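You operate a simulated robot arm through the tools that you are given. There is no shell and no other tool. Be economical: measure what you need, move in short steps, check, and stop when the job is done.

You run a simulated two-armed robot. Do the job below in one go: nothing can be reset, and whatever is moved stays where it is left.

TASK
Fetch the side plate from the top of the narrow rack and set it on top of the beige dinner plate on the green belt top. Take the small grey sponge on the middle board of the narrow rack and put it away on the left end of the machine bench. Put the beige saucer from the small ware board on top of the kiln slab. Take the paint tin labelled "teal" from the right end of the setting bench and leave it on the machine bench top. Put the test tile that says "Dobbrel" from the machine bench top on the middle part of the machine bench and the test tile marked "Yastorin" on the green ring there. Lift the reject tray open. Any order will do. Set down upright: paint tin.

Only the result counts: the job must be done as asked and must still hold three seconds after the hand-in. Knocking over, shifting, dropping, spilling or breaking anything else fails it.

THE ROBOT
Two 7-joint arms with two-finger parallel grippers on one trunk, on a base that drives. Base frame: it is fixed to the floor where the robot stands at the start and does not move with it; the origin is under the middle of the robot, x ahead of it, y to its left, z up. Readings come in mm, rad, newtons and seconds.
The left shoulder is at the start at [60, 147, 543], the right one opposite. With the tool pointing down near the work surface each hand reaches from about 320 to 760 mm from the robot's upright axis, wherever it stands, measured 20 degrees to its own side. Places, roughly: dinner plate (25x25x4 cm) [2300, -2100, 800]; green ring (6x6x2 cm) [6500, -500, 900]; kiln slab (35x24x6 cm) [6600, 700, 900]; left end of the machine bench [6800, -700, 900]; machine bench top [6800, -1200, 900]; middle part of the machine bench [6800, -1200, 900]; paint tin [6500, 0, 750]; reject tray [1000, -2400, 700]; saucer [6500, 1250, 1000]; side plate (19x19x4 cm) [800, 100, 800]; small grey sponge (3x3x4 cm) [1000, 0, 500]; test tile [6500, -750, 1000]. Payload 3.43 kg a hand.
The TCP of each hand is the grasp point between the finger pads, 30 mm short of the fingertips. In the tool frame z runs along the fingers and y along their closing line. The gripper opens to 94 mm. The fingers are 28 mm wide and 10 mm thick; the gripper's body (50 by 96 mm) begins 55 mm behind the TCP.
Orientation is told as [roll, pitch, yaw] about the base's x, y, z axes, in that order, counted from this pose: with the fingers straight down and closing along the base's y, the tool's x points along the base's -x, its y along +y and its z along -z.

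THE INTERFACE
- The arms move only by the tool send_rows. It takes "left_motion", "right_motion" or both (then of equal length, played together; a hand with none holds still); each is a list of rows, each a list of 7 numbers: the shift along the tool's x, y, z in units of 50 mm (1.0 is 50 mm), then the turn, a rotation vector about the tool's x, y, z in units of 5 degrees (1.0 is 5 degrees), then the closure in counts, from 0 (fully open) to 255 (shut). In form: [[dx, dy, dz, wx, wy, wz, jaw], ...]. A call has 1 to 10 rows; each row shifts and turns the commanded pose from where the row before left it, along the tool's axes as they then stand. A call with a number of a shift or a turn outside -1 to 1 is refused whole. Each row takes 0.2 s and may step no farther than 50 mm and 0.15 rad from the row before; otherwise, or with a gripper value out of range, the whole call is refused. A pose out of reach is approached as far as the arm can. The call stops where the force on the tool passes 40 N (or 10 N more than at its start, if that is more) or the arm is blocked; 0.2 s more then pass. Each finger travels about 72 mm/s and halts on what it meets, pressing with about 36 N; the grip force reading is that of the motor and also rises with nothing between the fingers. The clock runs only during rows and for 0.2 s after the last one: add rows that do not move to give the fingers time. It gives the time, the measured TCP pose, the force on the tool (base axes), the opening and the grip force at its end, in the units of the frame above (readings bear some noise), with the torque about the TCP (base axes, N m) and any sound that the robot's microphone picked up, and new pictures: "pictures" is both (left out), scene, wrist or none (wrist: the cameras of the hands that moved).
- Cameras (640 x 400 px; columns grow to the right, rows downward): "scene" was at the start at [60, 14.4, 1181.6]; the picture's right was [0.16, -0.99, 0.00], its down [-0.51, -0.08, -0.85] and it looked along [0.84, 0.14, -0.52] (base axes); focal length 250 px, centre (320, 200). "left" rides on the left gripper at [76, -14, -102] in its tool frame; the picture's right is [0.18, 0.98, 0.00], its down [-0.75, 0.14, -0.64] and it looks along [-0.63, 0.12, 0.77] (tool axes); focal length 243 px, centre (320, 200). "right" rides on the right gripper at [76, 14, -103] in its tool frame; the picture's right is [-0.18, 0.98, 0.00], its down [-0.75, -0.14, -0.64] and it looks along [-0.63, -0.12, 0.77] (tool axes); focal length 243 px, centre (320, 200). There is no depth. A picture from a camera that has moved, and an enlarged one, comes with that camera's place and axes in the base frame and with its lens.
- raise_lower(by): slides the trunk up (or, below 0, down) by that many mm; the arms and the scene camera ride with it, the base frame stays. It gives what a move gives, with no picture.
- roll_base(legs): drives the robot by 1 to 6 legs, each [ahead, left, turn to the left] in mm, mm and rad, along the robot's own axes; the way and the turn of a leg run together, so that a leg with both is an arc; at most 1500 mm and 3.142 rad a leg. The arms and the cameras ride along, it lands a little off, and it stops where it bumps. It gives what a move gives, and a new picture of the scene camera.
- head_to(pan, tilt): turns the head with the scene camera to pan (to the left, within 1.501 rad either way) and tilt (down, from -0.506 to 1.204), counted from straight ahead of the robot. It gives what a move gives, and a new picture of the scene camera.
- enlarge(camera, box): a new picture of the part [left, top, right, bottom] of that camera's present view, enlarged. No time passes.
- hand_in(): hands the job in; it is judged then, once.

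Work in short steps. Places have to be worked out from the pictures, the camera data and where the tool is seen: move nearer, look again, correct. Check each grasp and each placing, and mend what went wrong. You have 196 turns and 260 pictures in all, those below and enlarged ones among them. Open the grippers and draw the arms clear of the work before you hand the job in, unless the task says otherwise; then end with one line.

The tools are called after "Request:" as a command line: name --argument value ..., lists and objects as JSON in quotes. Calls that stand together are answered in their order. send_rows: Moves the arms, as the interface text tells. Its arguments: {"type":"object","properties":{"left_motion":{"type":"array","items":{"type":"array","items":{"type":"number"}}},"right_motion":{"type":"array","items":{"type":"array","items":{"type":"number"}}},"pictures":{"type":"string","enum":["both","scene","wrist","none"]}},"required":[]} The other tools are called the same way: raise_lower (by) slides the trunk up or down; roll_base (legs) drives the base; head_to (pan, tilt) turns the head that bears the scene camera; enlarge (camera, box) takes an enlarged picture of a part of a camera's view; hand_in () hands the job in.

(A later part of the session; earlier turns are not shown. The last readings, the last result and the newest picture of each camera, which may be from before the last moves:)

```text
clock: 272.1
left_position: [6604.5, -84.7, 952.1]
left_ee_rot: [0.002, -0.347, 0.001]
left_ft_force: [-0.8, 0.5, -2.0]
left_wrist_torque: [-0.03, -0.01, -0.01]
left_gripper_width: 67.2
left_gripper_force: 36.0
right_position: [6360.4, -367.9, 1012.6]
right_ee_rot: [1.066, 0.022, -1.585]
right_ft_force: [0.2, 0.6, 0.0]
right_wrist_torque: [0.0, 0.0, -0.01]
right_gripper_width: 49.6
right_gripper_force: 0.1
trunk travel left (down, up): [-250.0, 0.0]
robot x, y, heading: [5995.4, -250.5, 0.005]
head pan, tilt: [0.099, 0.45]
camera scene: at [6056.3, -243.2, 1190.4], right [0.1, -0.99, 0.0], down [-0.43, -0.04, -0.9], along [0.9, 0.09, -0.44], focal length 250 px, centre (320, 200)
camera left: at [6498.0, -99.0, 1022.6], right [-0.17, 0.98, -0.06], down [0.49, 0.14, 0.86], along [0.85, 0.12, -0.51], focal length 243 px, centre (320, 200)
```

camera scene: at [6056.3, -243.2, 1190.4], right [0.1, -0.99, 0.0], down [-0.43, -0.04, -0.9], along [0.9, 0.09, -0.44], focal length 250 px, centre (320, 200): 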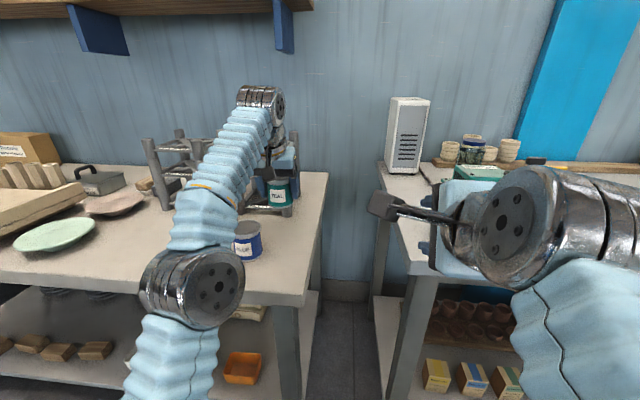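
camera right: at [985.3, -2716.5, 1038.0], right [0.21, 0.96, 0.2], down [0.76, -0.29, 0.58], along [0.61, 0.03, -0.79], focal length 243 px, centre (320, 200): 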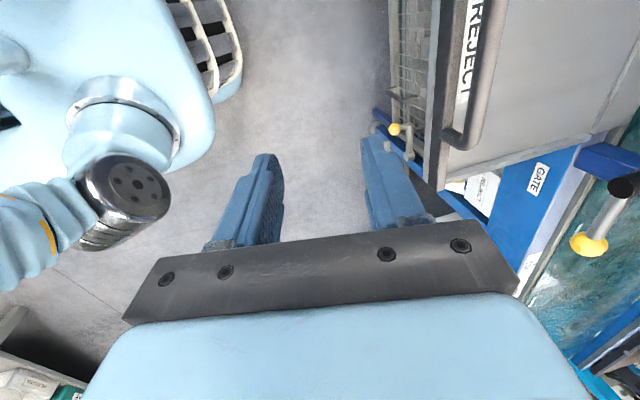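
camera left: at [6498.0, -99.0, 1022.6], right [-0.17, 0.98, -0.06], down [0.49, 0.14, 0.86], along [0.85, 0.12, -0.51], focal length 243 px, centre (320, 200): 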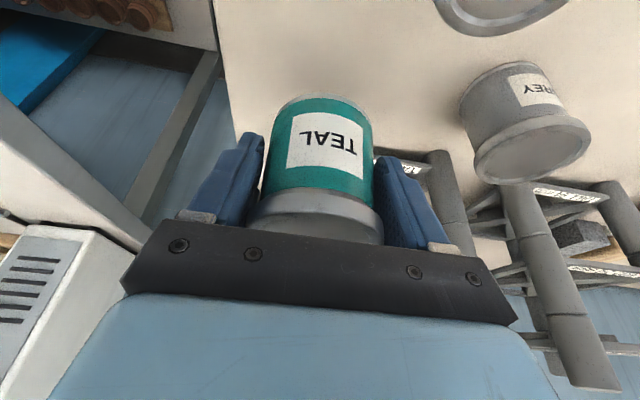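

Tin lifted. Pull it back and up, then move the base to the machine bench's left part (free spot where Yastorin stood).

Request:
send_rows --left_motion '[[0.74, 0, -0.59, 0, 0, 0, 255], [0.74, 0, -0.59, 0, 0, 0, 255], [0.74, 0, -0.59, 0, 0, 0, 255], [0.74, 0, -0.59, 0, 0, 0, 255]]' --pictures "none"

Request:
roll_base --legs '[[-200, 0, -0.006], [0, -505, 0], [130, 0, 0]]'

Request:
enlarge --camera "left" --box '[0, 0, 640, 400]'

```text
clock: 273.1
left_position: [6425.1, -90.5, 1010.8]
left_ee_rot: [0.001, -0.348, 0.003]
left_ft_force: [-0.1, -1.3, -2.6]
left_wrist_torque: [-0.03, 0.03, 0.02]
left_gripper_width: 67.4
left_gripper_force: 36.2
right_position: [6361.1, -368.1, 1012.9]
right_ee_rot: [1.064, 0.022, -1.585]
right_ft_force: [0.7, 0.3, -0.9]
right_wrist_torque: [-0.01, 0.02, 0.02]
right_gripper_width: 49.8
right_gripper_force: 0.0
trunk travel left (down, up): [-250.0, 0.0]
robot x, y, heading: [5996.6, -251.0, 0.002]
head pan, tilt: [0.099, 0.45]
```

```text
clock: 278.0
left_position: [6357.7, -582.9, 1009.7]
left_ee_rot: [0.0, -0.352, -0.002]
left_ft_force: [-1.0, 0.7, -2.7]
left_wrist_torque: [0.01, 0.02, 0.02]
left_gripper_width: 67.8
left_gripper_force: 36.5
right_position: [6292.6, -860.4, 1011.9]
right_ee_rot: [1.066, 0.023, -1.588]
right_ft_force: [0.6, 0.8, -0.5]
right_wrist_torque: [0.0, 0.0, 0.0]
right_gripper_width: 49.8
right_gripper_force: 0.0
trunk travel left (down, up): [-250.0, 0.0]
robot x, y, heading: [5925.4, -742.7, 0.001]
head pan, tilt: [0.099, 0.45]
camera scene: at [5987.9, -734.8, 1190.4], right [0.1, -0.99, 0.0], down [-0.43, -0.04, -0.9], along [0.9, 0.09, -0.44], focal length 250 px, centre (320, 200)
```

scene: 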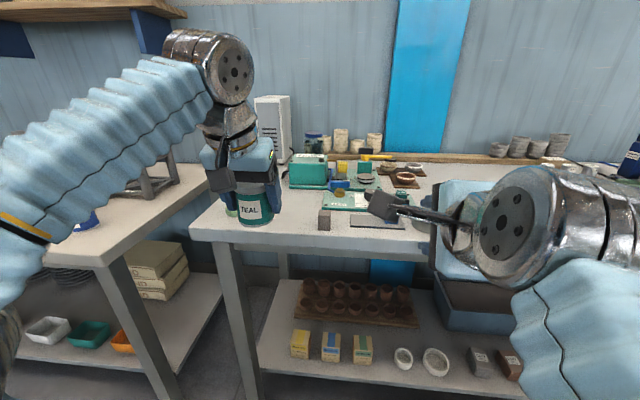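

```text
1.00 times, centred on (320, 200) of left (not enlarged: the box is as wide or as high as the picture)
camera zoom: at [6250.7, -595.6, 1080.1], right [-0.17, 0.98, -0.06], down [0.49, 0.14, 0.86], along [0.86, 0.12, -0.5], focal length 243 px, centre (320, 200)
```

zoom: 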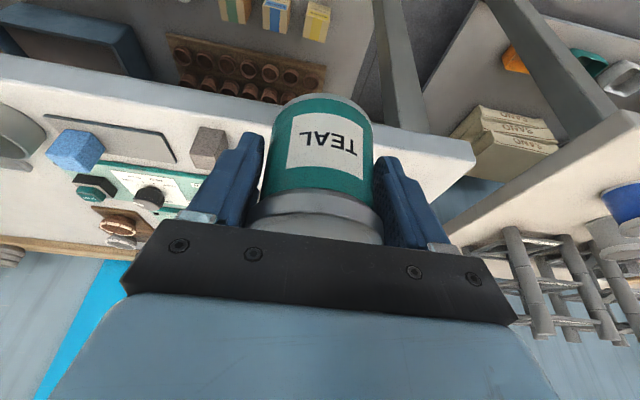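

Move the tin over (6500,−588) at ~18 mm height.

Request:
send_rows --left_motion '[[-0.55, -0.025, 0.57, 0, 0, 0, 255], [-0.55, -0.025, 0.57, 0, 0, 0, 255], [-0.55, -0.025, 0.57, 0, 0, 0, 255], [-0.55, -0.025, 0.57, 0, 0, 0, 255]]'

```text
clock: 279.0
left_position: [6503.6, -586.1, 942.4]
left_ee_rot: [0.002, -0.351, -0.003]
left_ft_force: [-1.1, 0.5, -2.2]
left_wrist_torque: [0.0, -0.02, 0.0]
left_gripper_width: 67.2
left_gripper_force: 36.0
right_position: [6292.7, -860.4, 1011.7]
right_ee_rot: [1.064, 0.023, -1.587]
right_ft_force: [0.3, -0.7, 0.3]
right_wrist_torque: [0.03, 0.03, 0.01]
right_gripper_width: 49.7
right_gripper_force: 0.0
trunk travel left (down, up): [-250.0, 0.0]
robot x, y, heading: [5926.0, -744.1, -0.001]
head pan, tilt: [0.099, 0.45]
camera scene: at [5987.9, -734.7, 1190.4], right [0.1, -0.99, 0.0], down [-0.43, -0.04, -0.9], along [0.9, 0.09, -0.44], focal length 250 px, centre (320, 200)
camera left: at [6394.7, -599.6, 1012.2], right [-0.17, 0.98, -0.06], down [0.49, 0.14, 0.86], along [0.86, 0.12, -0.5], focal length 243 px, centre (320, 200)
```

scene: 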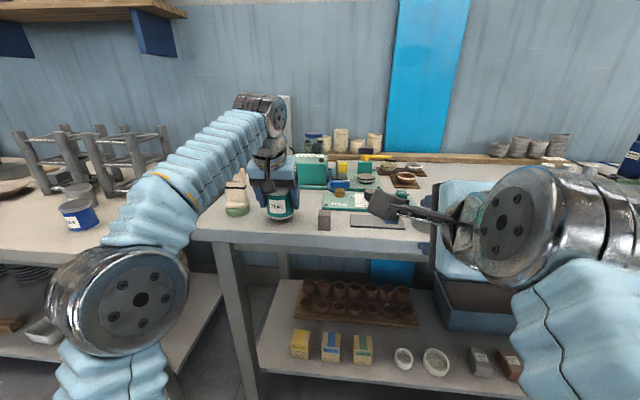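
left: 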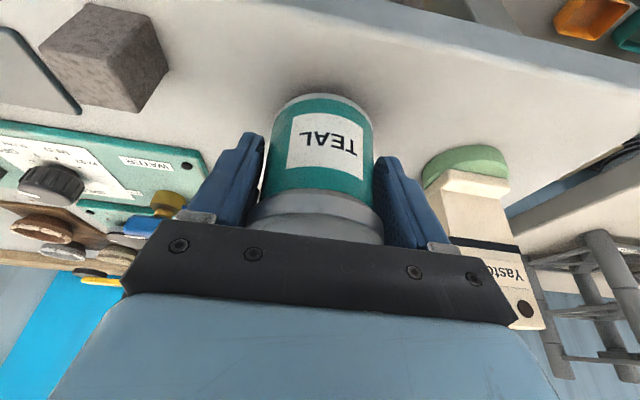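

Spot is clear. Lower gradually to contact.

Request:
send_rows --left_motion '[[0.11, 0, 0.3, 0, 0, 0, 255], [0.017, 0, 0.047, 0, 0, 0, 255], [0.014, 0, 0.038, 0, 0, 0, 255]]' --pictures "none"

```text
clock: 279.8
left_position: [6501.6, -586.7, 925.1]
left_ee_rot: [-0.002, -0.357, 0.001]
left_ft_force: [5.7, 4.6, 28.4]
left_wrist_torque: [-0.08, -0.25, 0.02]
left_gripper_width: 67.9
left_gripper_force: 36.0
right_position: [6291.3, -860.9, 1012.9]
right_ee_rot: [1.067, 0.023, -1.588]
right_ft_force: [-1.0, -0.3, 1.1]
right_wrist_torque: [0.01, 0.02, -0.01]
right_gripper_width: 49.8
right_gripper_force: 0.1
trunk travel left (down, up): [-250.0, 0.0]
robot x, y, heading: [5925.8, -741.8, 0.001]
head pan, tilt: [0.099, 0.45]
```

Contact at z=925 (28 N). Ease 2 mm, release and check.

Request:
send_rows --left_motion '[[-0.014, 0, -0.038, 0, 0, 0, 255], [0, 0, 0, 0, 0, 0, 60], [0, 0, 0, 0, 0, 0, 20], [-0.3, 0, -0.8, 0, 0, 0, 20], [-0.3, 0, -0.8, 0, 0, 0, 20], [0.5, 0, -0.6, 0, 0, 0, 20]]'

```text
clock: 281.2
left_position: [6468.2, -586.8, 1006.0]
left_ee_rot: [0.001, -0.348, -0.001]
left_ft_force: [0.5, -0.1, -0.5]
left_wrist_torque: [-0.01, 0.05, 0.03]
left_gripper_width: 86.6
left_gripper_force: 0.1
left hand out of reach, approached as far as the arm can: row 5
right_position: [6294.0, -860.1, 1012.5]
right_ee_rot: [1.066, 0.023, -1.589]
right_ft_force: [0.7, 0.4, -0.8]
right_wrist_torque: [0.0, 0.03, 0.01]
right_gripper_width: 49.8
right_gripper_force: 0.0
trunk travel left (down, up): [-250.0, 0.0]
robot x, y, heading: [5929.1, -742.4, -0.003]
head pan, tilt: [0.099, 0.45]
camera scene: at [5988.6, -734.9, 1190.4], right [0.1, -1.0, 0.0], down [-0.43, -0.04, -0.9], along [0.9, 0.09, -0.44], focal length 250 px, centre (320, 200)
camera left: at [6361.6, -600.4, 1075.3], right [-0.17, 0.98, -0.06], down [0.49, 0.14, 0.86], along [0.85, 0.12, -0.51], focal length 243 px, centre (320, 200)
```

scene: 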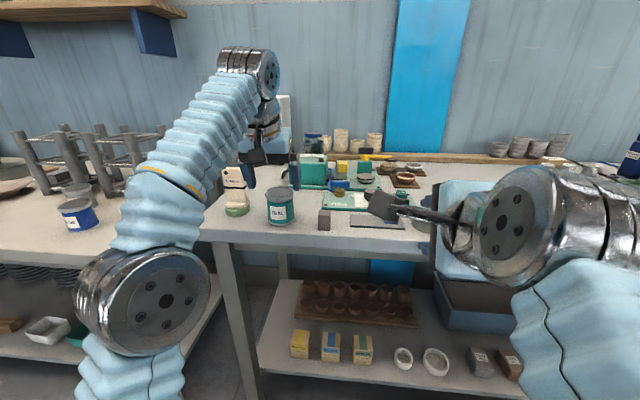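
left: 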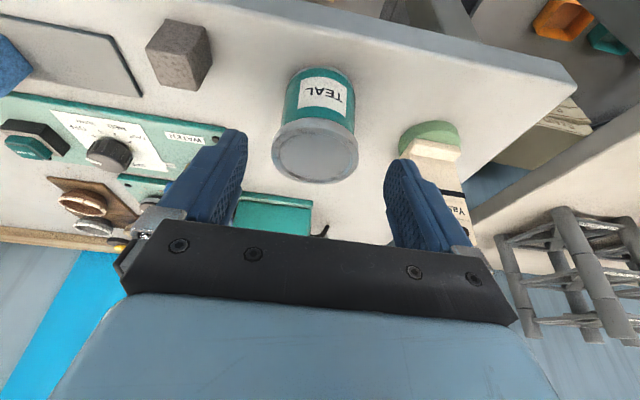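

Tin stands upright on the machine bench. Retract and go look for the saucer and kiln slab on the setting bench.

Request:
send_rows --left_motion '[[0.85, 0, -0.4, 0, 0, 0, 60], [0.85, 0, -0.31, 0, 0, 0, 60], [0.85, 0, -0.31, 0, 0, 0, 60]]' --pictures "none"

Request:
roll_base --legs '[[-180, 0, 0], [0, 1480, 0], [0, 250, 0]]'

Request:
head_to --pan 0.0 --tilt 0.5

```text
clock: 282.0
left_position: [6328.8, -585.6, 1007.1]
left_ee_rot: [0.002, -0.351, -0.002]
left_ft_force: [-0.3, 0.2, 0.0]
left_wrist_torque: [-0.01, 0.02, 0.03]
left_gripper_width: 71.9
left_gripper_force: 0.0
right_position: [6292.5, -860.2, 1011.9]
right_ee_rot: [1.064, 0.023, -1.59]
right_ft_force: [1.2, 0.3, -0.1]
right_wrist_torque: [-0.02, 0.01, -0.01]
right_gripper_width: 49.7
right_gripper_force: 0.1
trunk travel left (down, up): [-250.0, 0.0]
robot x, y, heading: [5925.2, -743.0, 0.001]
head pan, tilt: [0.099, 0.45]
```

```text
clock: 292.0
left_position: [6154.8, 1162.3, 1009.0]
left_ee_rot: [-0.001, -0.352, -0.004]
left_ft_force: [-0.7, -0.8, -0.6]
left_wrist_torque: [0.0, 0.01, -0.04]
left_gripper_width: 71.7
left_gripper_force: 0.1
right_position: [6115.5, 889.3, 1012.8]
right_ee_rot: [1.064, 0.024, -1.59]
right_ft_force: [-0.5, -0.4, -0.8]
right_wrist_torque: [-0.03, -0.02, 0.0]
right_gripper_width: 49.7
right_gripper_force: 0.0
trunk travel left (down, up): [-250.0, 0.0]
robot x, y, heading: [5750.7, 1007.4, 0.0]
head pan, tilt: [0.099, 0.45]
camera scene: at [5812.3, 1014.4, 1190.4], right [0.1, -1.0, 0.0], down [-0.43, -0.04, -0.9], along [0.9, 0.09, -0.44], focal length 250 px, centre (320, 200)
```

scene: 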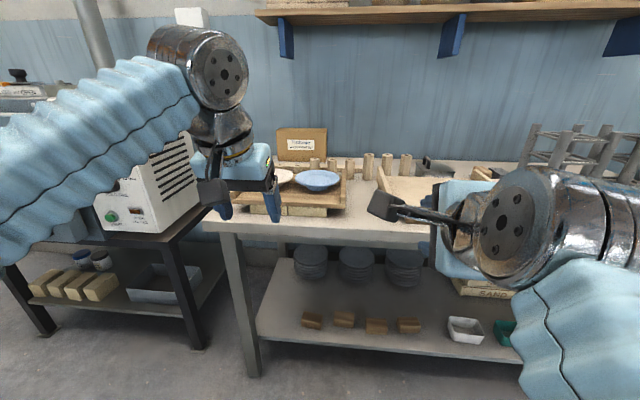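

```text
clock: 292.7
left_position: [6154.5, 1162.4, 1007.3]
left_ee_rot: [-0.001, -0.35, -0.004]
left_ft_force: [0.3, 0.4, 0.1]
left_wrist_torque: [0.01, -0.01, -0.02]
left_gripper_width: 71.9
left_gripper_force: 0.0
right_position: [6116.2, 888.6, 1012.3]
right_ee_rot: [1.064, 0.025, -1.592]
right_ft_force: [0.1, 0.3, -0.7]
right_wrist_torque: [-0.02, 0.02, -0.01]
right_gripper_width: 49.8
right_gripper_force: 0.0
trunk travel left (down, up): [-250.0, 0.0]
robot x, y, heading: [5750.2, 1007.0, -0.003]
head pan, tilt: [0.0, 0.499]
camera scene: at [5811.8, 1005.4, 1186.0], right [0.0, -1.0, 0.0], down [-0.48, 0.0, -0.88], along [0.88, 0.0, -0.48], focal length 250 px, centre (320, 200)
```

scene: 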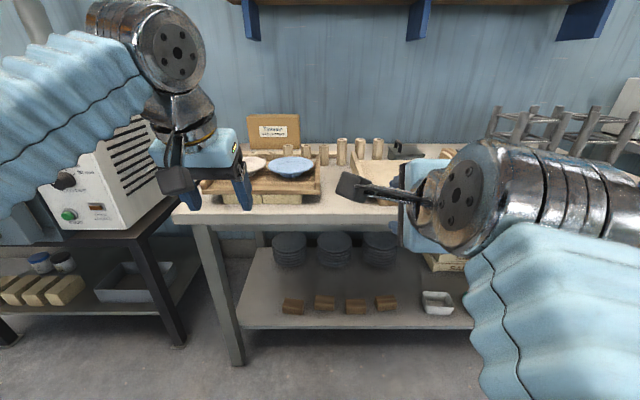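

The board with the saucers is behind my left hand. I strafe left 230 mm to look between the hands.

Request:
roll_base --legs '[[0, 230, 0]]'

Request:
enlarge --camera "scene" --box '[250, 110, 450, 240]'

Request:
enlarge --camera "right" --box '[0, 0, 640, 400]'

```text
clock: 294.4
left_position: [6155.2, 1393.9, 1007.4]
left_ee_rot: [0.001, -0.351, -0.006]
left_ft_force: [0.6, -1.5, -0.1]
left_wrist_torque: [0.04, 0.0, 0.0]
left_gripper_width: 71.8
left_gripper_force: 0.0
right_position: [6115.9, 1120.5, 1011.3]
right_ee_rot: [1.065, 0.023, -1.592]
right_ft_force: [0.9, -0.2, -0.4]
right_wrist_torque: [-0.01, 0.01, -0.01]
right_gripper_width: 49.9
right_gripper_force: 0.0
trunk travel left (down, up): [-250.0, 0.0]
robot x, y, heading: [5748.5, 1234.8, -0.003]
head pan, tilt: [0.0, 0.499]
camera scene: at [5812.4, 1236.8, 1186.0], right [0.0, -1.0, 0.0], down [-0.48, 0.0, -0.88], along [0.88, 0.0, -0.48], focal length 250 px, centre (320, 200)
```

scene: 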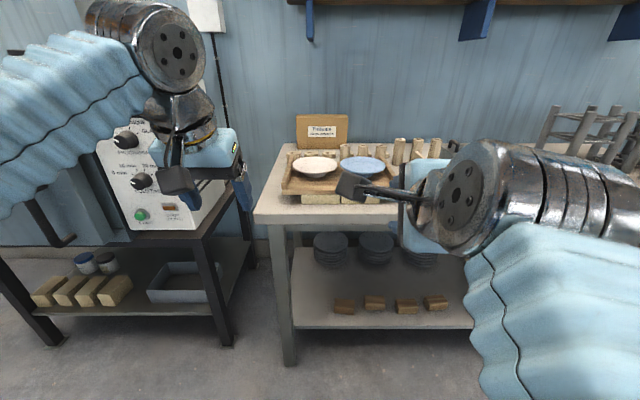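

```text
3.08 times, centred on (350, 175) of scene
camera zoom: at [5812.4, 1236.8, 1186.0], right [0.0, -1.0, 0.0], down [-0.48, 0.0, -0.88], along [0.88, 0.0, -0.48], focal length 771 px, centre (228, 277)
```

zoom: 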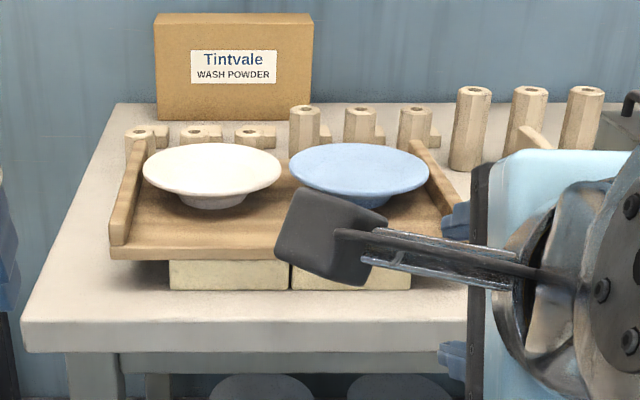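

```text
1.00 times, centred on (320, 200) of right (not enlarged: the box is as wide or as high as the picture)
camera zoom: at [6035.6, 1194.9, 1076.8], right [0.47, -0.21, 0.85], down [-0.65, -0.74, 0.17], along [0.6, -0.63, -0.49], focal length 243 px, centre (320, 200)
```

zoom: 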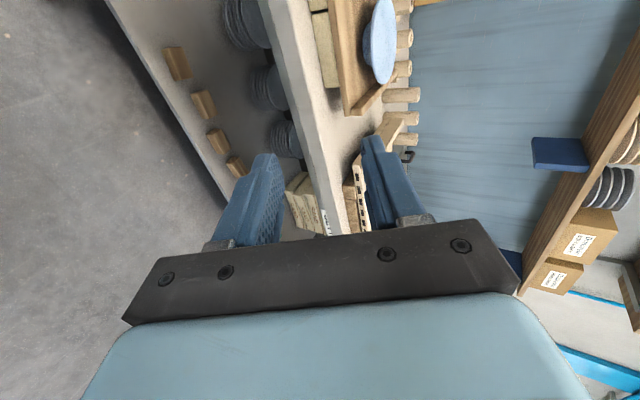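

Beige saucer at ≈(6575,1254), rim z≈898, on a raised board (top ≈873). Drive so the right hand lines up with it.

Request:
roll_base --legs '[[0, 135, 0.003], [190, 0, 0]]'

Request:
enlarge --camera "right" --box '[0, 0, 640, 400]'

Request:
head_to --pan -0.15 --tilt 0.6

```text
clock: 296.9
left_position: [6348.4, 1531.5, 1008.9]
left_ee_rot: [-0.001, -0.35, 0.001]
left_ft_force: [0.2, -0.3, -0.6]
left_wrist_torque: [-0.01, -0.04, 0.0]
left_gripper_width: 71.8
left_gripper_force: 0.0
right_position: [6313.5, 1257.3, 1011.4]
right_ee_rot: [1.066, 0.023, -1.587]
right_ft_force: [-0.3, -0.5, -1.1]
right_wrist_torque: [0.02, -0.04, -0.02]
right_gripper_width: 49.8
right_gripper_force: 0.0
trunk travel left (down, up): [-250.0, 0.0]
robot x, y, heading: [5941.9, 1375.8, 0.004]
head pan, tilt: [0.0, 0.499]
camera scene: at [6007.1, 1373.4, 1186.0], right [0.0, -1.0, 0.0], down [-0.48, 0.0, -0.88], along [0.88, 0.0, -0.48], focal length 250 px, centre (320, 200)
```

scene: 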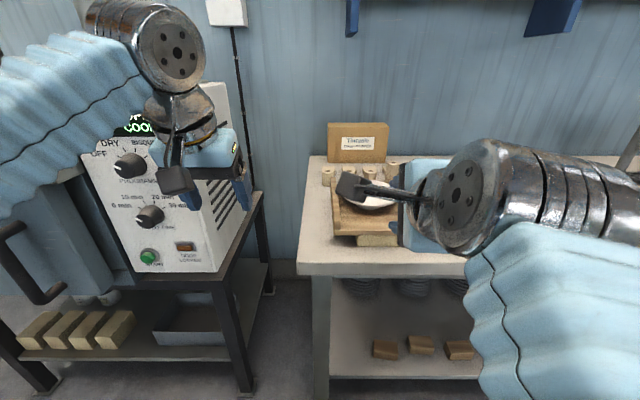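

```text
1.00 times, centred on (320, 200) of right (not enlarged: the box is as wide or as high as the picture)
camera zoom: at [6230.5, 1332.6, 1076.9], right [0.47, -0.21, 0.86], down [-0.64, -0.75, 0.17], along [0.6, -0.63, -0.49], focal length 243 px, centre (320, 200)
```

zoom: 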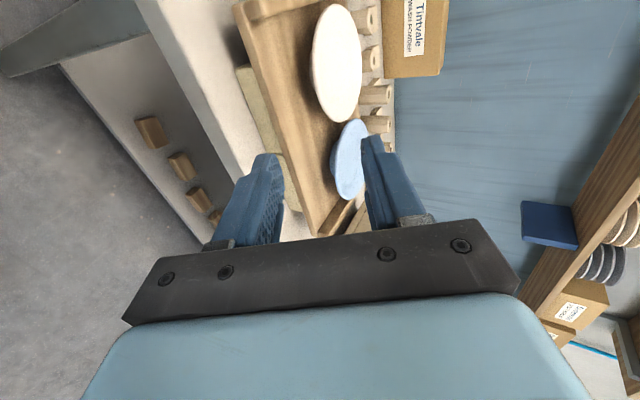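

```text
clock: 297.6
left_position: [6347.7, 1532.5, 1008.1]
left_ee_rot: [0.001, -0.351, 0.0]
left_ft_force: [-0.2, -0.5, -0.2]
left_wrist_torque: [-0.01, -0.01, 0.01]
left_gripper_width: 71.5
left_gripper_force: 0.1
right_position: [6313.7, 1258.5, 1012.2]
right_ee_rot: [1.065, 0.022, -1.585]
right_ft_force: [0.0, -0.6, -0.1]
right_wrist_torque: [-0.01, -0.03, 0.0]
right_gripper_width: 50.0
right_gripper_force: 0.1
trunk travel left (down, up): [-250.0, 0.0]
robot x, y, heading: [5944.6, 1374.9, 0.002]
head pan, tilt: [-0.15, 0.6]
camera scene: at [6003.8, 1360.2, 1176.9], right [-0.15, -0.99, 0.0], down [-0.56, 0.08, -0.83], along [0.82, -0.12, -0.56], focal length 250 px, centre (320, 200)
```

scene: 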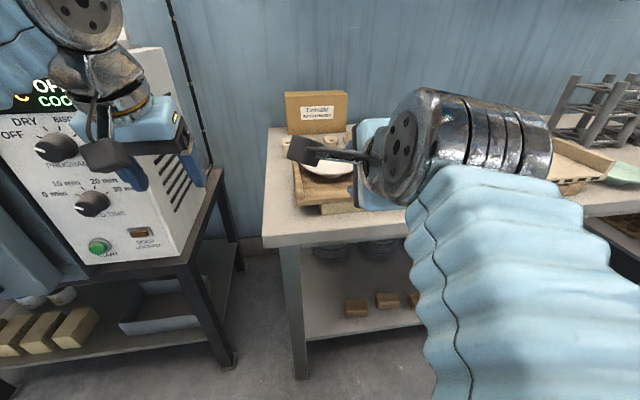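

Saucer centre ≈(6570,1257). I flatten the tool to 20° below horizontal and go to a pre-grasp point.

Request:
send_rows --right_motion '[[0, 0, 0, -0.9, 0, 0, 184], [0, 0, 0, -0.9, 0, 0, 184], [0, -0.28, 0.653, 0, 0, 0, 184], [0, -0.28, 0.653, 0, 0, 0, 184], [0, -0.28, 0.653, 0, 0, 0, 184]]'

Request:
enlarge --camera "right" --box '[220, 0, 440, 200]'

```text
clock: 298.8
left_position: [6348.6, 1532.6, 1008.6]
left_ee_rot: [0.001, -0.351, 0.001]
left_ft_force: [0.3, -0.1, 0.7]
left_wrist_torque: [0.02, 0.0, -0.02]
left_gripper_width: 71.8
left_gripper_force: 0.0
right_position: [6389.9, 1261.2, 940.8]
right_ee_rot: [1.22, 0.022, -1.587]
right_ft_force: [0.1, -0.2, 0.3]
right_wrist_torque: [0.01, -0.01, 0.01]
right_gripper_width: 26.0
right_gripper_force: 0.1
trunk travel left (down, up): [-250.0, 0.0]
robot x, y, heading: [5943.4, 1374.4, 0.002]
head pan, tilt: [-0.15, 0.6]
camera scene: at [6003.6, 1360.1, 1176.9], right [-0.15, -0.99, 0.0], down [-0.56, 0.08, -0.83], along [0.82, -0.12, -0.56], focal length 250 px, centre (320, 200)
camera right: at [6299.1, 1336.6, 991.4], right [0.33, -0.21, 0.92], down [-0.66, -0.75, 0.07], along [0.67, -0.63, -0.39], focal length 243 px, centre (320, 200)
```

scene: 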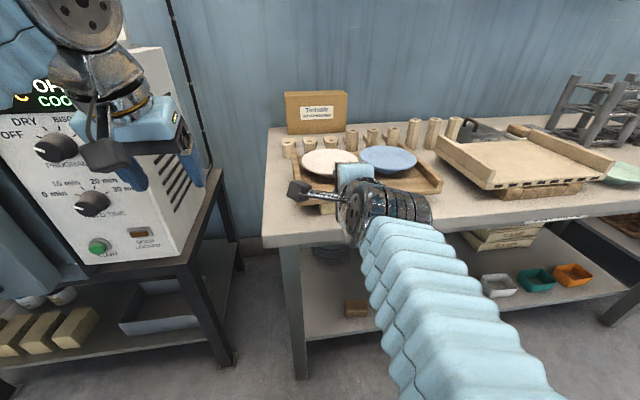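
right: 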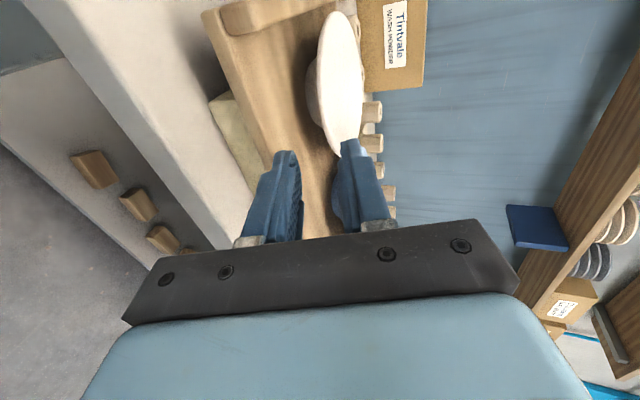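

```text
2.00 times, centred on (330, 100) of right
camera zoom: at [6299.1, 1336.6, 991.4], right [0.33, -0.21, 0.92], down [-0.66, -0.75, 0.07], along [0.67, -0.63, -0.39], focal length 485 px, centre (300, 400)
```

zoom: 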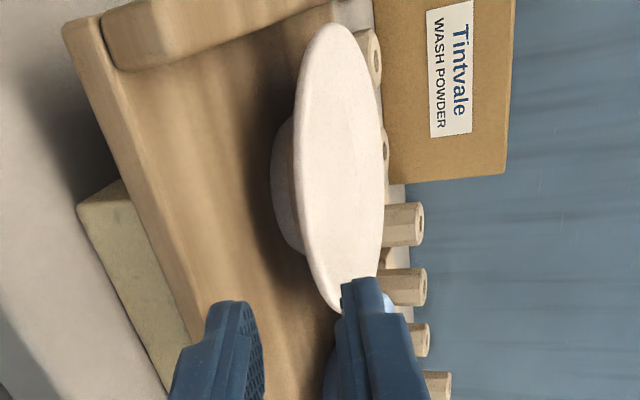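

The saucer rim is at ≈(6505,896) along the tool axis, about 105 mm ahead. Narrow to 18 mm and advance 80 mm, then check.

Request:
send_rows --right_motion '[[0, 0, 0.8, 0, 0, 0, 206], [0, -0.02, 0.8, 0, 0, 0, 206]]' --pictures "none"

Request:
enlarge --camera "right" --box '[220, 20, 440, 220]'

Request:
enlarge --camera "scene" --box '[270, 110, 430, 230]'

```text
clock: 299.4
left_position: [6349.7, 1532.5, 1008.3]
left_ee_rot: [0.002, -0.35, -0.001]
left_ft_force: [-0.7, -0.6, 0.3]
left_wrist_torque: [0.0, -0.01, 0.02]
left_gripper_width: 72.1
left_gripper_force: 0.0
right_position: [6466.1, 1257.0, 912.3]
right_ee_rot: [1.223, 0.023, -1.587]
right_ft_force: [-0.5, -0.3, 0.7]
right_wrist_torque: [-0.01, 0.01, -0.01]
right_gripper_width: 18.1
right_gripper_force: 0.0
trunk travel left (down, up): [-250.0, 0.0]
robot x, y, heading: [5944.8, 1372.4, -0.003]
head pan, tilt: [-0.15, 0.6]
```

```text
2.00 times, centred on (330, 120) of right
camera zoom: at [6375.9, 1332.9, 962.7], right [0.33, -0.21, 0.92], down [-0.66, -0.74, 0.07], along [0.67, -0.63, -0.39], focal length 485 px, centre (300, 360)
```

zoom: 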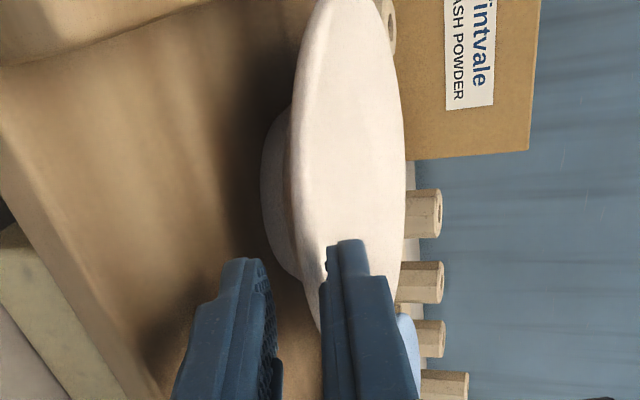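

```text
3.33 times, centred on (350, 170) of scene
camera zoom: at [6003.5, 1360.1, 1176.9], right [-0.15, -0.99, 0.0], down [-0.56, 0.08, -0.83], along [0.82, -0.12, -0.56], focal length 835 px, centre (220, 300)
```

zoom: 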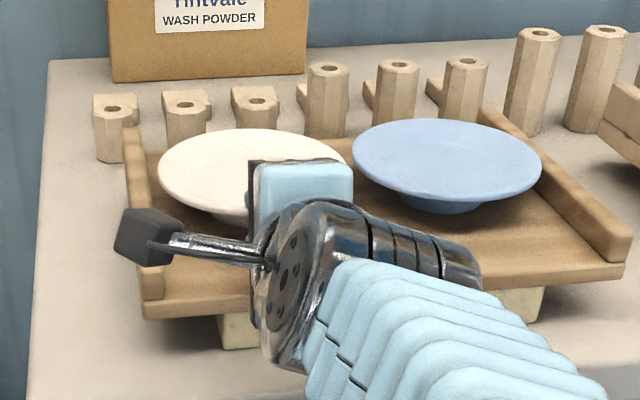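

Rim lies slightly above the finger axis; raise 5 mm and advance 22 mm.

Request:
send_rows --right_motion '[[-0.08, 0.1, 0, 0, 0, 0, 200], [0, 0, 0.24, 0, 0, 0, 200], [0, 0, 0.22, 0, 0, 0, 200]]' --pictures "none"

Request:
enlarge --camera "right" --box '[220, 20, 440, 220]'

```text
clock: 300.2
left_position: [6349.5, 1531.6, 1007.4]
left_ee_rot: [0.0, -0.352, -0.001]
left_ft_force: [0.1, 0.8, -0.1]
left_wrist_torque: [0.03, -0.03, 0.01]
left_gripper_width: 72.1
left_gripper_force: 0.0
right_position: [6488.0, 1255.0, 908.2]
right_ee_rot: [1.221, 0.022, -1.588]
right_ft_force: [0.4, 0.3, 0.5]
right_wrist_torque: [0.0, 0.0, -0.02]
right_gripper_width: 20.1
right_gripper_force: 0.0
trunk travel left (down, up): [-250.0, 0.0]
robot x, y, heading: [5945.6, 1375.9, -0.002]
head pan, tilt: [-0.15, 0.6]
```

```text
2.00 times, centred on (330, 120) of right
camera zoom: at [6398.2, 1328.4, 959.3], right [0.33, -0.21, 0.92], down [-0.66, -0.74, 0.07], along [0.67, -0.63, -0.39], focal length 485 px, centre (300, 360)
```

zoom: 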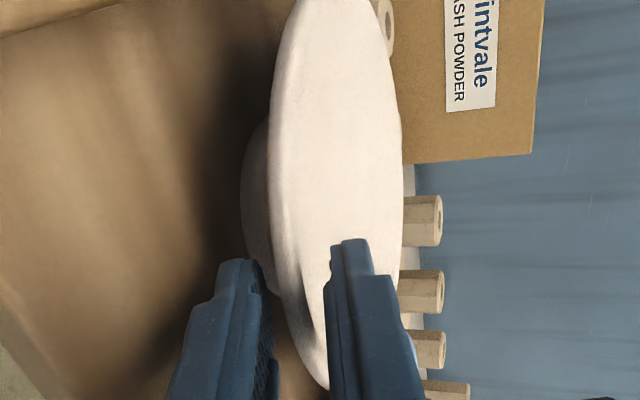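

The rim is well between the fingers. Close.

Request:
send_rows --right_motion '[[0, 0, 0, 0, 0, 0, 225], [0, 0, 0, 0, 0, 0, 255], [0, 0, 0, 0, 0, 0, 255]]' --pictures "none"

Request:
send_rows --right_motion '[[0, 0.47, -0.17, 0, 0, 0, 255], [0, 0.47, -0.17, 0, 0, 0, 255]]'

```text
clock: 301.0
left_position: [6349.8, 1533.0, 1008.5]
left_ee_rot: [0.0, -0.35, 0.0]
left_ft_force: [-1.4, -0.1, 0.1]
left_wrist_torque: [-0.02, -0.03, 0.01]
left_gripper_width: 71.8
left_gripper_force: 0.1
right_position: [6488.4, 1252.8, 907.3]
right_ee_rot: [1.221, 0.023, -1.587]
right_ft_force: [-0.3, 0.2, -1.9]
right_wrist_torque: [0.05, 0.17, 0.01]
right_gripper_width: 8.2
right_gripper_force: 35.8
trunk travel left (down, up): [-250.0, 0.0]
robot x, y, heading: [5947.8, 1372.8, 0.002]
head pan, tilt: [-0.15, 0.6]
```

```text
clock: 301.6
left_position: [6349.2, 1531.3, 1007.9]
left_ee_rot: [0.001, -0.351, 0.001]
left_ft_force: [-0.4, 0.5, 0.3]
left_wrist_torque: [-0.03, 0.04, 0.0]
left_gripper_width: 71.9
left_gripper_force: 0.1
right_position: [6488.2, 1252.3, 958.2]
right_ee_rot: [1.219, 0.021, -1.584]
right_ft_force: [-0.3, -0.2, -2.5]
right_wrist_torque: [-0.02, 0.17, -0.01]
right_gripper_width: 8.4
right_gripper_force: 36.0
trunk travel left (down, up): [-250.0, 0.0]
robot x, y, heading: [5943.8, 1371.9, 0.004]
head pan, tilt: [-0.15, 0.6]
camera scene: at [6004.0, 1360.1, 1176.8], right [-0.15, -0.99, 0.0], down [-0.56, 0.08, -0.82], along [0.82, -0.12, -0.57], focal length 250 px, centre (320, 200)
camera right: at [6397.2, 1328.0, 1009.0], right [0.33, -0.21, 0.92], down [-0.66, -0.74, 0.07], along [0.67, -0.63, -0.39], focal length 243 px, centre (320, 200)
```

scene: 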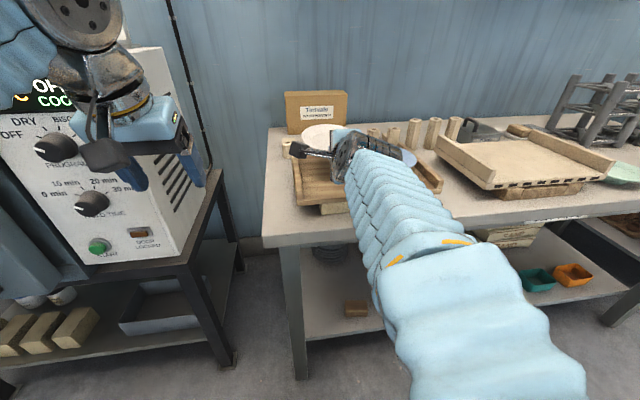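
right: 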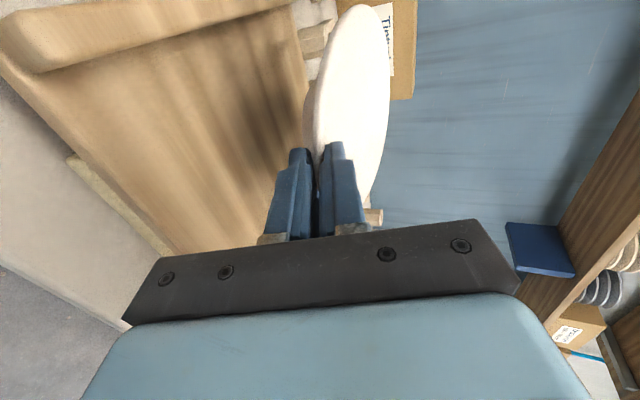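

Saucer held. Retract with it, back off and strafe right to face the kiln slab.

Request:
send_rows --right_motion '[[0, -0.1, -0.87, 0, 0, 0, 255], [0, -0.1, -0.87, 0, 0, 0, 255], [0, -0.1, -0.87, 0, 0, 0, 255], [0, -0.1, -0.87, 0, 0, 0, 255]]' --pictures "none"

Request:
roll_base --legs '[[-150, 0, 0], [0, -500, 0]]'

Request:
head_to --pan 0.0 --tilt 0.5

Request:
enlarge --camera "left" --box '[0, 0, 640, 400]'

```text
clock: 302.6
left_position: [6350.1, 1532.3, 1007.9]
left_ee_rot: [-0.001, -0.351, 0.002]
left_ft_force: [-0.2, 0.3, 0.2]
left_wrist_torque: [0.0, 0.04, 0.03]
left_gripper_width: 72.0
left_gripper_force: 0.1
right_position: [6316.4, 1254.2, 999.8]
right_ee_rot: [1.22, 0.024, -1.587]
right_ft_force: [0.6, -0.5, -2.7]
right_wrist_torque: [0.04, 0.15, 0.02]
right_gripper_width: 8.1
right_gripper_force: 35.9
trunk travel left (down, up): [-250.0, 0.0]
robot x, y, heading: [5945.5, 1372.2, 0.005]
head pan, tilt: [-0.15, 0.6]
```

```text
clock: 306.4
left_position: [6196.5, 1044.1, 1008.3]
left_ee_rot: [0.0, -0.351, -0.008]
left_ft_force: [0.4, 0.8, 0.0]
left_wrist_torque: [0.01, -0.02, 0.04]
left_gripper_width: 71.8
left_gripper_force: 0.0
right_position: [6163.9, 765.6, 1000.7]
right_ee_rot: [1.223, 0.023, -1.593]
right_ft_force: [0.0, 0.2, -2.4]
right_wrist_torque: [0.01, 0.16, 0.03]
right_gripper_width: 8.3
right_gripper_force: 36.3
trunk travel left (down, up): [-250.0, 0.0]
robot x, y, heading: [5790.8, 884.7, -0.008]
head pan, tilt: [-0.15, 0.6]
camera scene: at [5851.2, 873.7, 1176.9], right [-0.15, -0.99, 0.0], down [-0.56, 0.09, -0.82], along [0.82, -0.13, -0.57], focal length 250 px, centre (320, 200)
```

scene: 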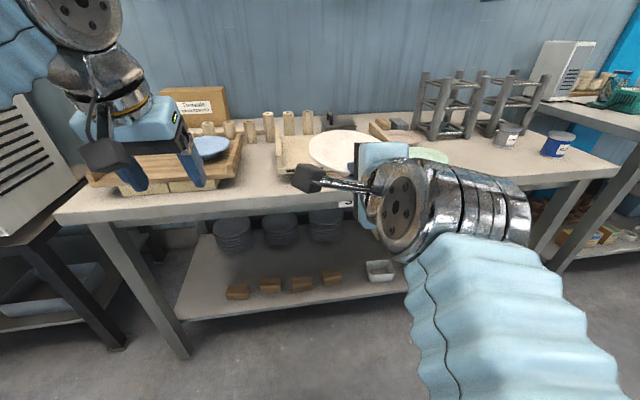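

```text
clock: 307.1
left_position: [6197.4, 1042.1, 1008.9]
left_ee_rot: [0.0, -0.351, -0.007]
left_ft_force: [0.8, 0.6, -0.1]
left_wrist_torque: [0.01, 0.0, 0.02]
left_gripper_width: 71.7
left_gripper_force: 0.1
right_position: [6164.2, 765.0, 1000.1]
right_ee_rot: [1.222, 0.023, -1.594]
right_ft_force: [-0.5, -0.3, -1.7]
right_wrist_torque: [0.02, 0.14, 0.01]
right_gripper_width: 8.3
right_gripper_force: 35.9
trunk travel left (down, up): [-250.0, 0.0]
robot x, y, heading: [5791.8, 886.9, -0.006]
head pan, tilt: [0.0, 0.499]
camera scene: at [5854.8, 886.7, 1185.9], right [-0.01, -1.0, 0.0], down [-0.48, 0.0, -0.88], along [0.88, 0.0, -0.48], focal length 250 px, centre (320, 200)
```

scene: 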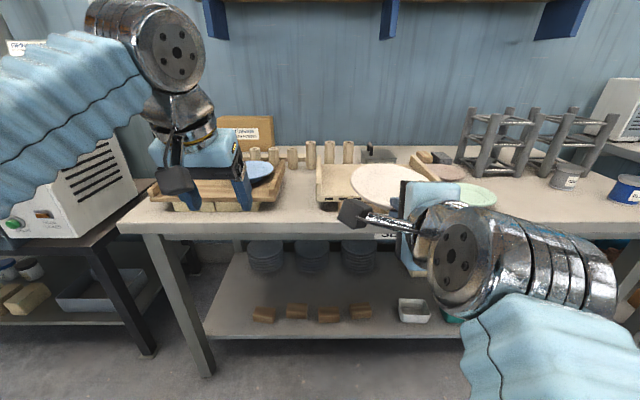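

```text
1.00 times, centred on (320, 200) of left (not enlarged: the box is as wide or as high as the picture)
camera zoom: at [6090.2, 1030.4, 1078.2], right [-0.17, 0.98, -0.06], down [0.49, 0.14, 0.86], along [0.86, 0.11, -0.5], focal length 243 px, centre (320, 200)
```

zoom: 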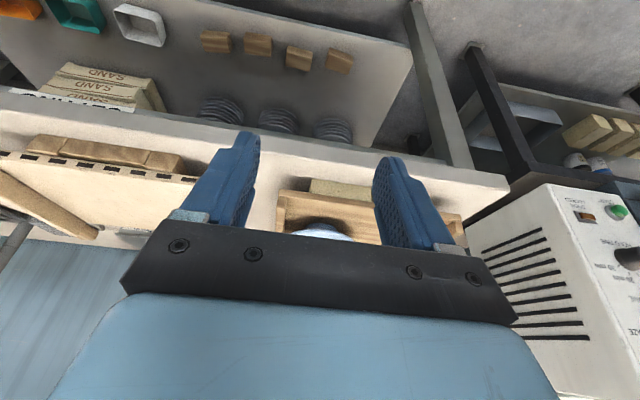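

I strafe right to see the slab between my hands.

Request:
roll_base --legs '[[0, -150, 0.006]]'

Request:
enlarge --camera "scene" --box '[200, 110, 420, 250]'

```text
clock: 308.5
left_position: [6197.2, 898.2, 1008.6]
left_ee_rot: [0.0, -0.35, 0.002]
left_ft_force: [0.2, -0.2, -0.5]
left_wrist_torque: [-0.04, 0.01, 0.0]
left_gripper_width: 71.9
left_gripper_force: 0.1
right_position: [6164.0, 621.7, 1000.6]
right_ee_rot: [1.223, 0.021, -1.586]
right_ft_force: [0.1, 0.0, -1.1]
right_wrist_torque: [-0.02, 0.19, 0.02]
right_gripper_width: 8.0
right_gripper_force: 36.0
trunk travel left (down, up): [-250.0, 0.0]
robot x, y, heading: [5791.8, 740.7, 0.001]
head pan, tilt: [0.0, 0.499]
camera scene: at [5854.7, 740.1, 1186.0], right [0.0, -1.0, 0.0], down [-0.48, 0.0, -0.88], along [0.88, 0.0, -0.48], focal length 250 px, centre (320, 200)
```

scene: 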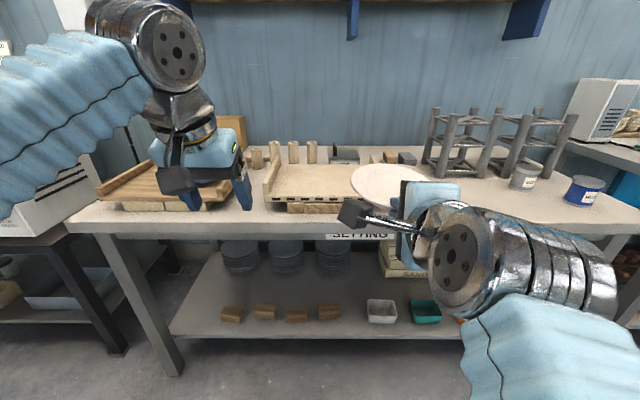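

```text
2.86 times, centred on (310, 180) of scene
camera zoom: at [5854.7, 740.1, 1186.0], right [0.0, -1.0, 0.0], down [-0.48, 0.0, -0.88], along [0.88, 0.0, -0.48], focal length 716 px, centre (349, 257)
```

zoom: 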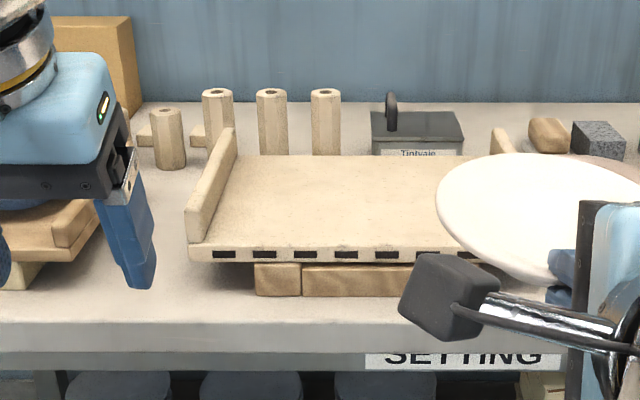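

Slab top ≈882, spanning x 6432–6672, y≈534–884 with low side walls. I align the saucer with its centre (6552,709).

Request:
roll_base --legs '[[0, 87, 0], [140, 0, 0]]'

Request:
send_rows --right_motion '[[0, -0.25, 0.8, 0, 0, 0, 255], [0, -0.25, 0.8, 0, 0, 0, 255], [0, -0.25, 0.8, 0, 0, 0, 255], [0, -0.25, 0.65, 0, 0, 0, 255]]'

```text
clock: 310.5
left_position: [6339.3, 986.5, 1008.5]
left_ee_rot: [0.0, -0.351, -0.003]
left_ft_force: [-0.3, 0.7, 0.7]
left_wrist_torque: [0.02, 0.03, 0.01]
left_gripper_width: 71.8
left_gripper_force: 0.0
right_position: [6307.4, 708.1, 1001.6]
right_ee_rot: [1.222, 0.024, -1.587]
right_ft_force: [-0.7, -1.1, -1.9]
right_wrist_torque: [0.01, 0.13, 0.02]
right_gripper_width: 8.0
right_gripper_force: 36.3
trunk travel left (down, up): [-250.0, 0.0]
robot x, y, heading: [5933.3, 828.6, -0.005]
head pan, tilt: [0.0, 0.499]
camera scene: at [5996.9, 827.9, 1186.0], right [0.0, -1.0, 0.0], down [-0.48, 0.0, -0.88], along [0.88, 0.0, -0.48], focal length 250 px, centre (320, 200)
```

scene: 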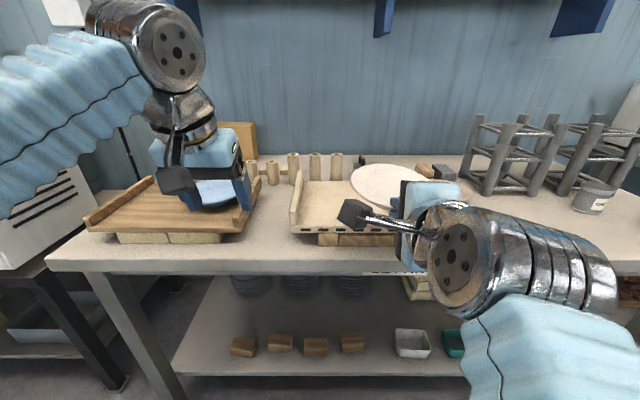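

```text
clock: 311.5
left_position: [6335.8, 986.0, 1010.6]
left_ee_rot: [0.0, -0.354, -0.002]
left_ft_force: [0.6, -0.2, -0.3]
left_wrist_torque: [-0.01, -0.01, -0.01]
left_gripper_width: 72.0
left_gripper_force: 0.1
right_position: [6432.1, 710.9, 905.9]
right_ee_rot: [1.236, 0.022, -1.588]
right_ft_force: [-8.9, -1.6, 27.2]
right_wrist_torque: [-0.42, -1.2, -0.18]
right_gripper_width: 8.7
right_gripper_force: 36.3
trunk travel left (down, up): [-250.0, 0.0]
robot x, y, heading: [5931.8, 826.9, -0.0]
head pan, tilt: [0.0, 0.499]
camera scene: at [5994.4, 828.2, 1186.9], right [0.0, -1.0, 0.0], down [-0.48, 0.0, -0.88], along [0.88, 0.0, -0.48], focal length 250 px, centre (320, 200)
camera right: at [6340.9, 785.5, 955.4], right [0.32, -0.21, 0.92], down [-0.67, -0.74, 0.06], along [0.67, -0.64, -0.38], focal length 243 px, centre (320, 200)
```

scene: 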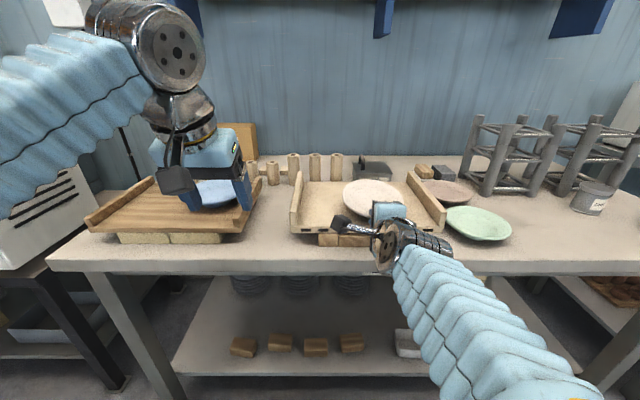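
right: 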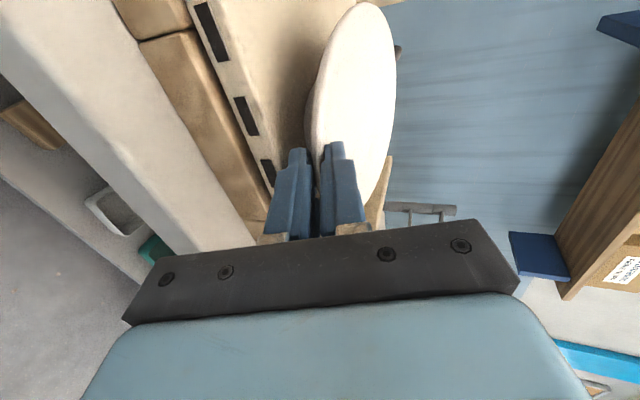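

I descended too much and touched the slab early (27 N). Lift 25 mm right away, then move forward level.

Request:
send_rows --right_motion '[[0, 0.47, -0.17, 0, 0, 0, 255]]' --pictures "none"

Request:
enlarge --camera "scene" --box '[270, 140, 470, 270]'

```text
clock: 311.9
left_position: [6339.4, 986.7, 1006.8]
left_ee_rot: [0.0, -0.349, -0.002]
left_ft_force: [-0.4, 0.2, 0.1]
left_wrist_torque: [0.01, 0.0, -0.03]
left_gripper_width: 71.7
left_gripper_force: 0.1
right_position: [6431.4, 707.9, 924.4]
right_ee_rot: [1.216, 0.022, -1.587]
right_ft_force: [0.2, 0.2, -2.0]
right_wrist_torque: [0.02, 0.16, 0.01]
right_gripper_width: 8.3
right_gripper_force: 35.9
trunk travel left (down, up): [-250.0, 0.0]
robot x, y, heading: [5936.4, 831.2, 0.004]
head pan, tilt: [0.0, 0.499]
```

```text
3.08 times, centred on (370, 205) of scene
camera zoom: at [5997.2, 828.0, 1185.6], right [0.0, -1.0, 0.0], down [-0.48, 0.0, -0.88], along [0.88, 0.0, -0.48], focal length 771 px, centre (166, 185)
```

zoom: 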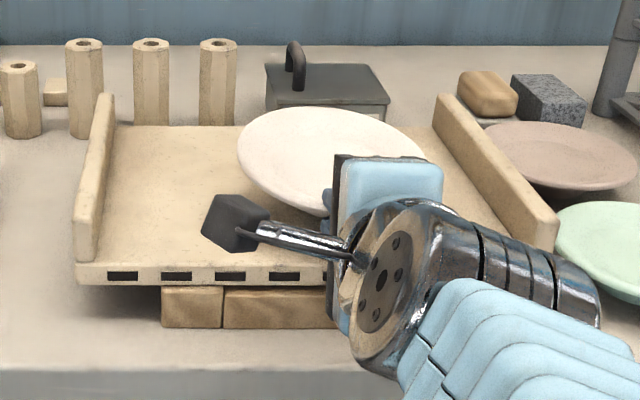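

Slab hasn't moved. Advance 25 mm, shift 10 mm left, then lower gently.

Request:
send_rows --right_motion '[[0.2, 0.17, 0.47, 0, 0, 0, 255], [0, -0.19, 0.07, 0, 0, 0, 255], [0, -0.06, 0.02, 0, 0, 0, 255]]' --pictures "none"

```text
clock: 312.7
left_position: [6338.9, 987.4, 1008.7]
left_ee_rot: [0.001, -0.351, -0.003]
left_ft_force: [-0.3, 0.2, -0.5]
left_wrist_torque: [-0.01, 0.0, -0.03]
left_gripper_width: 71.9
left_gripper_force: 0.0
right_position: [6458.1, 718.3, 911.6]
right_ee_rot: [1.223, 0.022, -1.588]
right_ft_force: [-0.3, 0.2, -2.7]
right_wrist_torque: [0.04, 0.16, 0.03]
right_gripper_width: 8.0
right_gripper_force: 36.0
trunk travel left (down, up): [-250.0, 0.0]
robot x, y, heading: [5936.9, 824.6, -0.003]
head pan, tilt: [0.0, 0.499]
```

Not touching yet; lower in 2 mm steps.

Request:
send_rows --right_motion '[[0, -0.04, 0.015, 0, 0, 0, 255], [0, -0.04, 0.015, 0, 0, 0, 255]]' --pictures "none"

```text
clock: 313.3
left_position: [6339.3, 986.1, 1007.5]
left_ee_rot: [0.0, -0.35, -0.003]
left_ft_force: [0.3, 0.0, 0.2]
left_wrist_torque: [-0.03, -0.01, 0.0]
left_gripper_width: 71.9
left_gripper_force: 0.1
right_position: [6458.1, 718.4, 908.1]
right_ee_rot: [1.219, 0.023, -1.587]
right_ft_force: [-0.5, 0.6, -2.2]
right_wrist_torque: [0.01, 0.16, 0.0]
right_gripper_width: 8.1
right_gripper_force: 36.4
trunk travel left (down, up): [-250.0, 0.0]
robot x, y, heading: [5934.5, 827.0, -0.002]
head pan, tilt: [0.0, 0.499]
```

Request:
send_rows --right_motion '[[0, -0.03, 0.011, 0, 0, 0, 255], [0, -0.03, 0.011, 0, 0, 0, 255], [0, -0.02, 0.007, 0, 0, 0, 255]]' --pictures "wrist"

```text
clock: 314.1
left_position: [6339.5, 986.7, 1009.0]
left_ee_rot: [0.0, -0.353, -0.001]
left_ft_force: [0.1, -0.6, -0.1]
left_wrist_torque: [0.01, -0.02, -0.02]
left_gripper_width: 71.9
left_gripper_force: 0.0
right_position: [6457.4, 718.1, 906.6]
right_ee_rot: [1.226, 0.024, -1.589]
right_ft_force: [-2.9, -1.6, 17.6]
right_wrist_torque: [-0.28, -0.78, -0.2]
right_gripper_width: 8.0
right_gripper_force: 36.3
trunk travel left (down, up): [-250.0, 0.0]
robot x, y, heading: [5935.1, 831.6, 0.002]
head pan, tilt: [0.0, 0.499]
camera right: at [6366.6, 793.7, 957.4], right [0.33, -0.21, 0.92], down [-0.67, -0.74, 0.07], along [0.67, -0.63, -0.38], focal length 243 px, centre (320, 200)
```

right: 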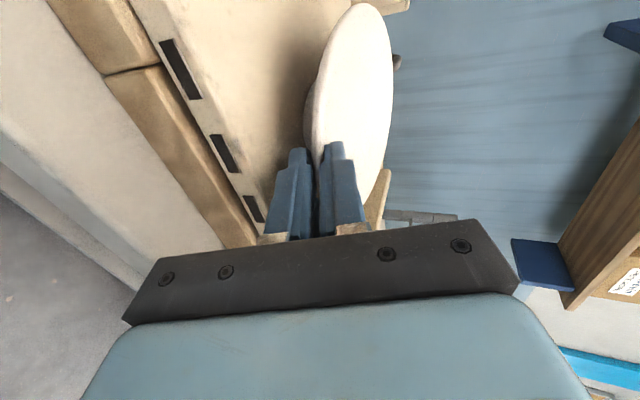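

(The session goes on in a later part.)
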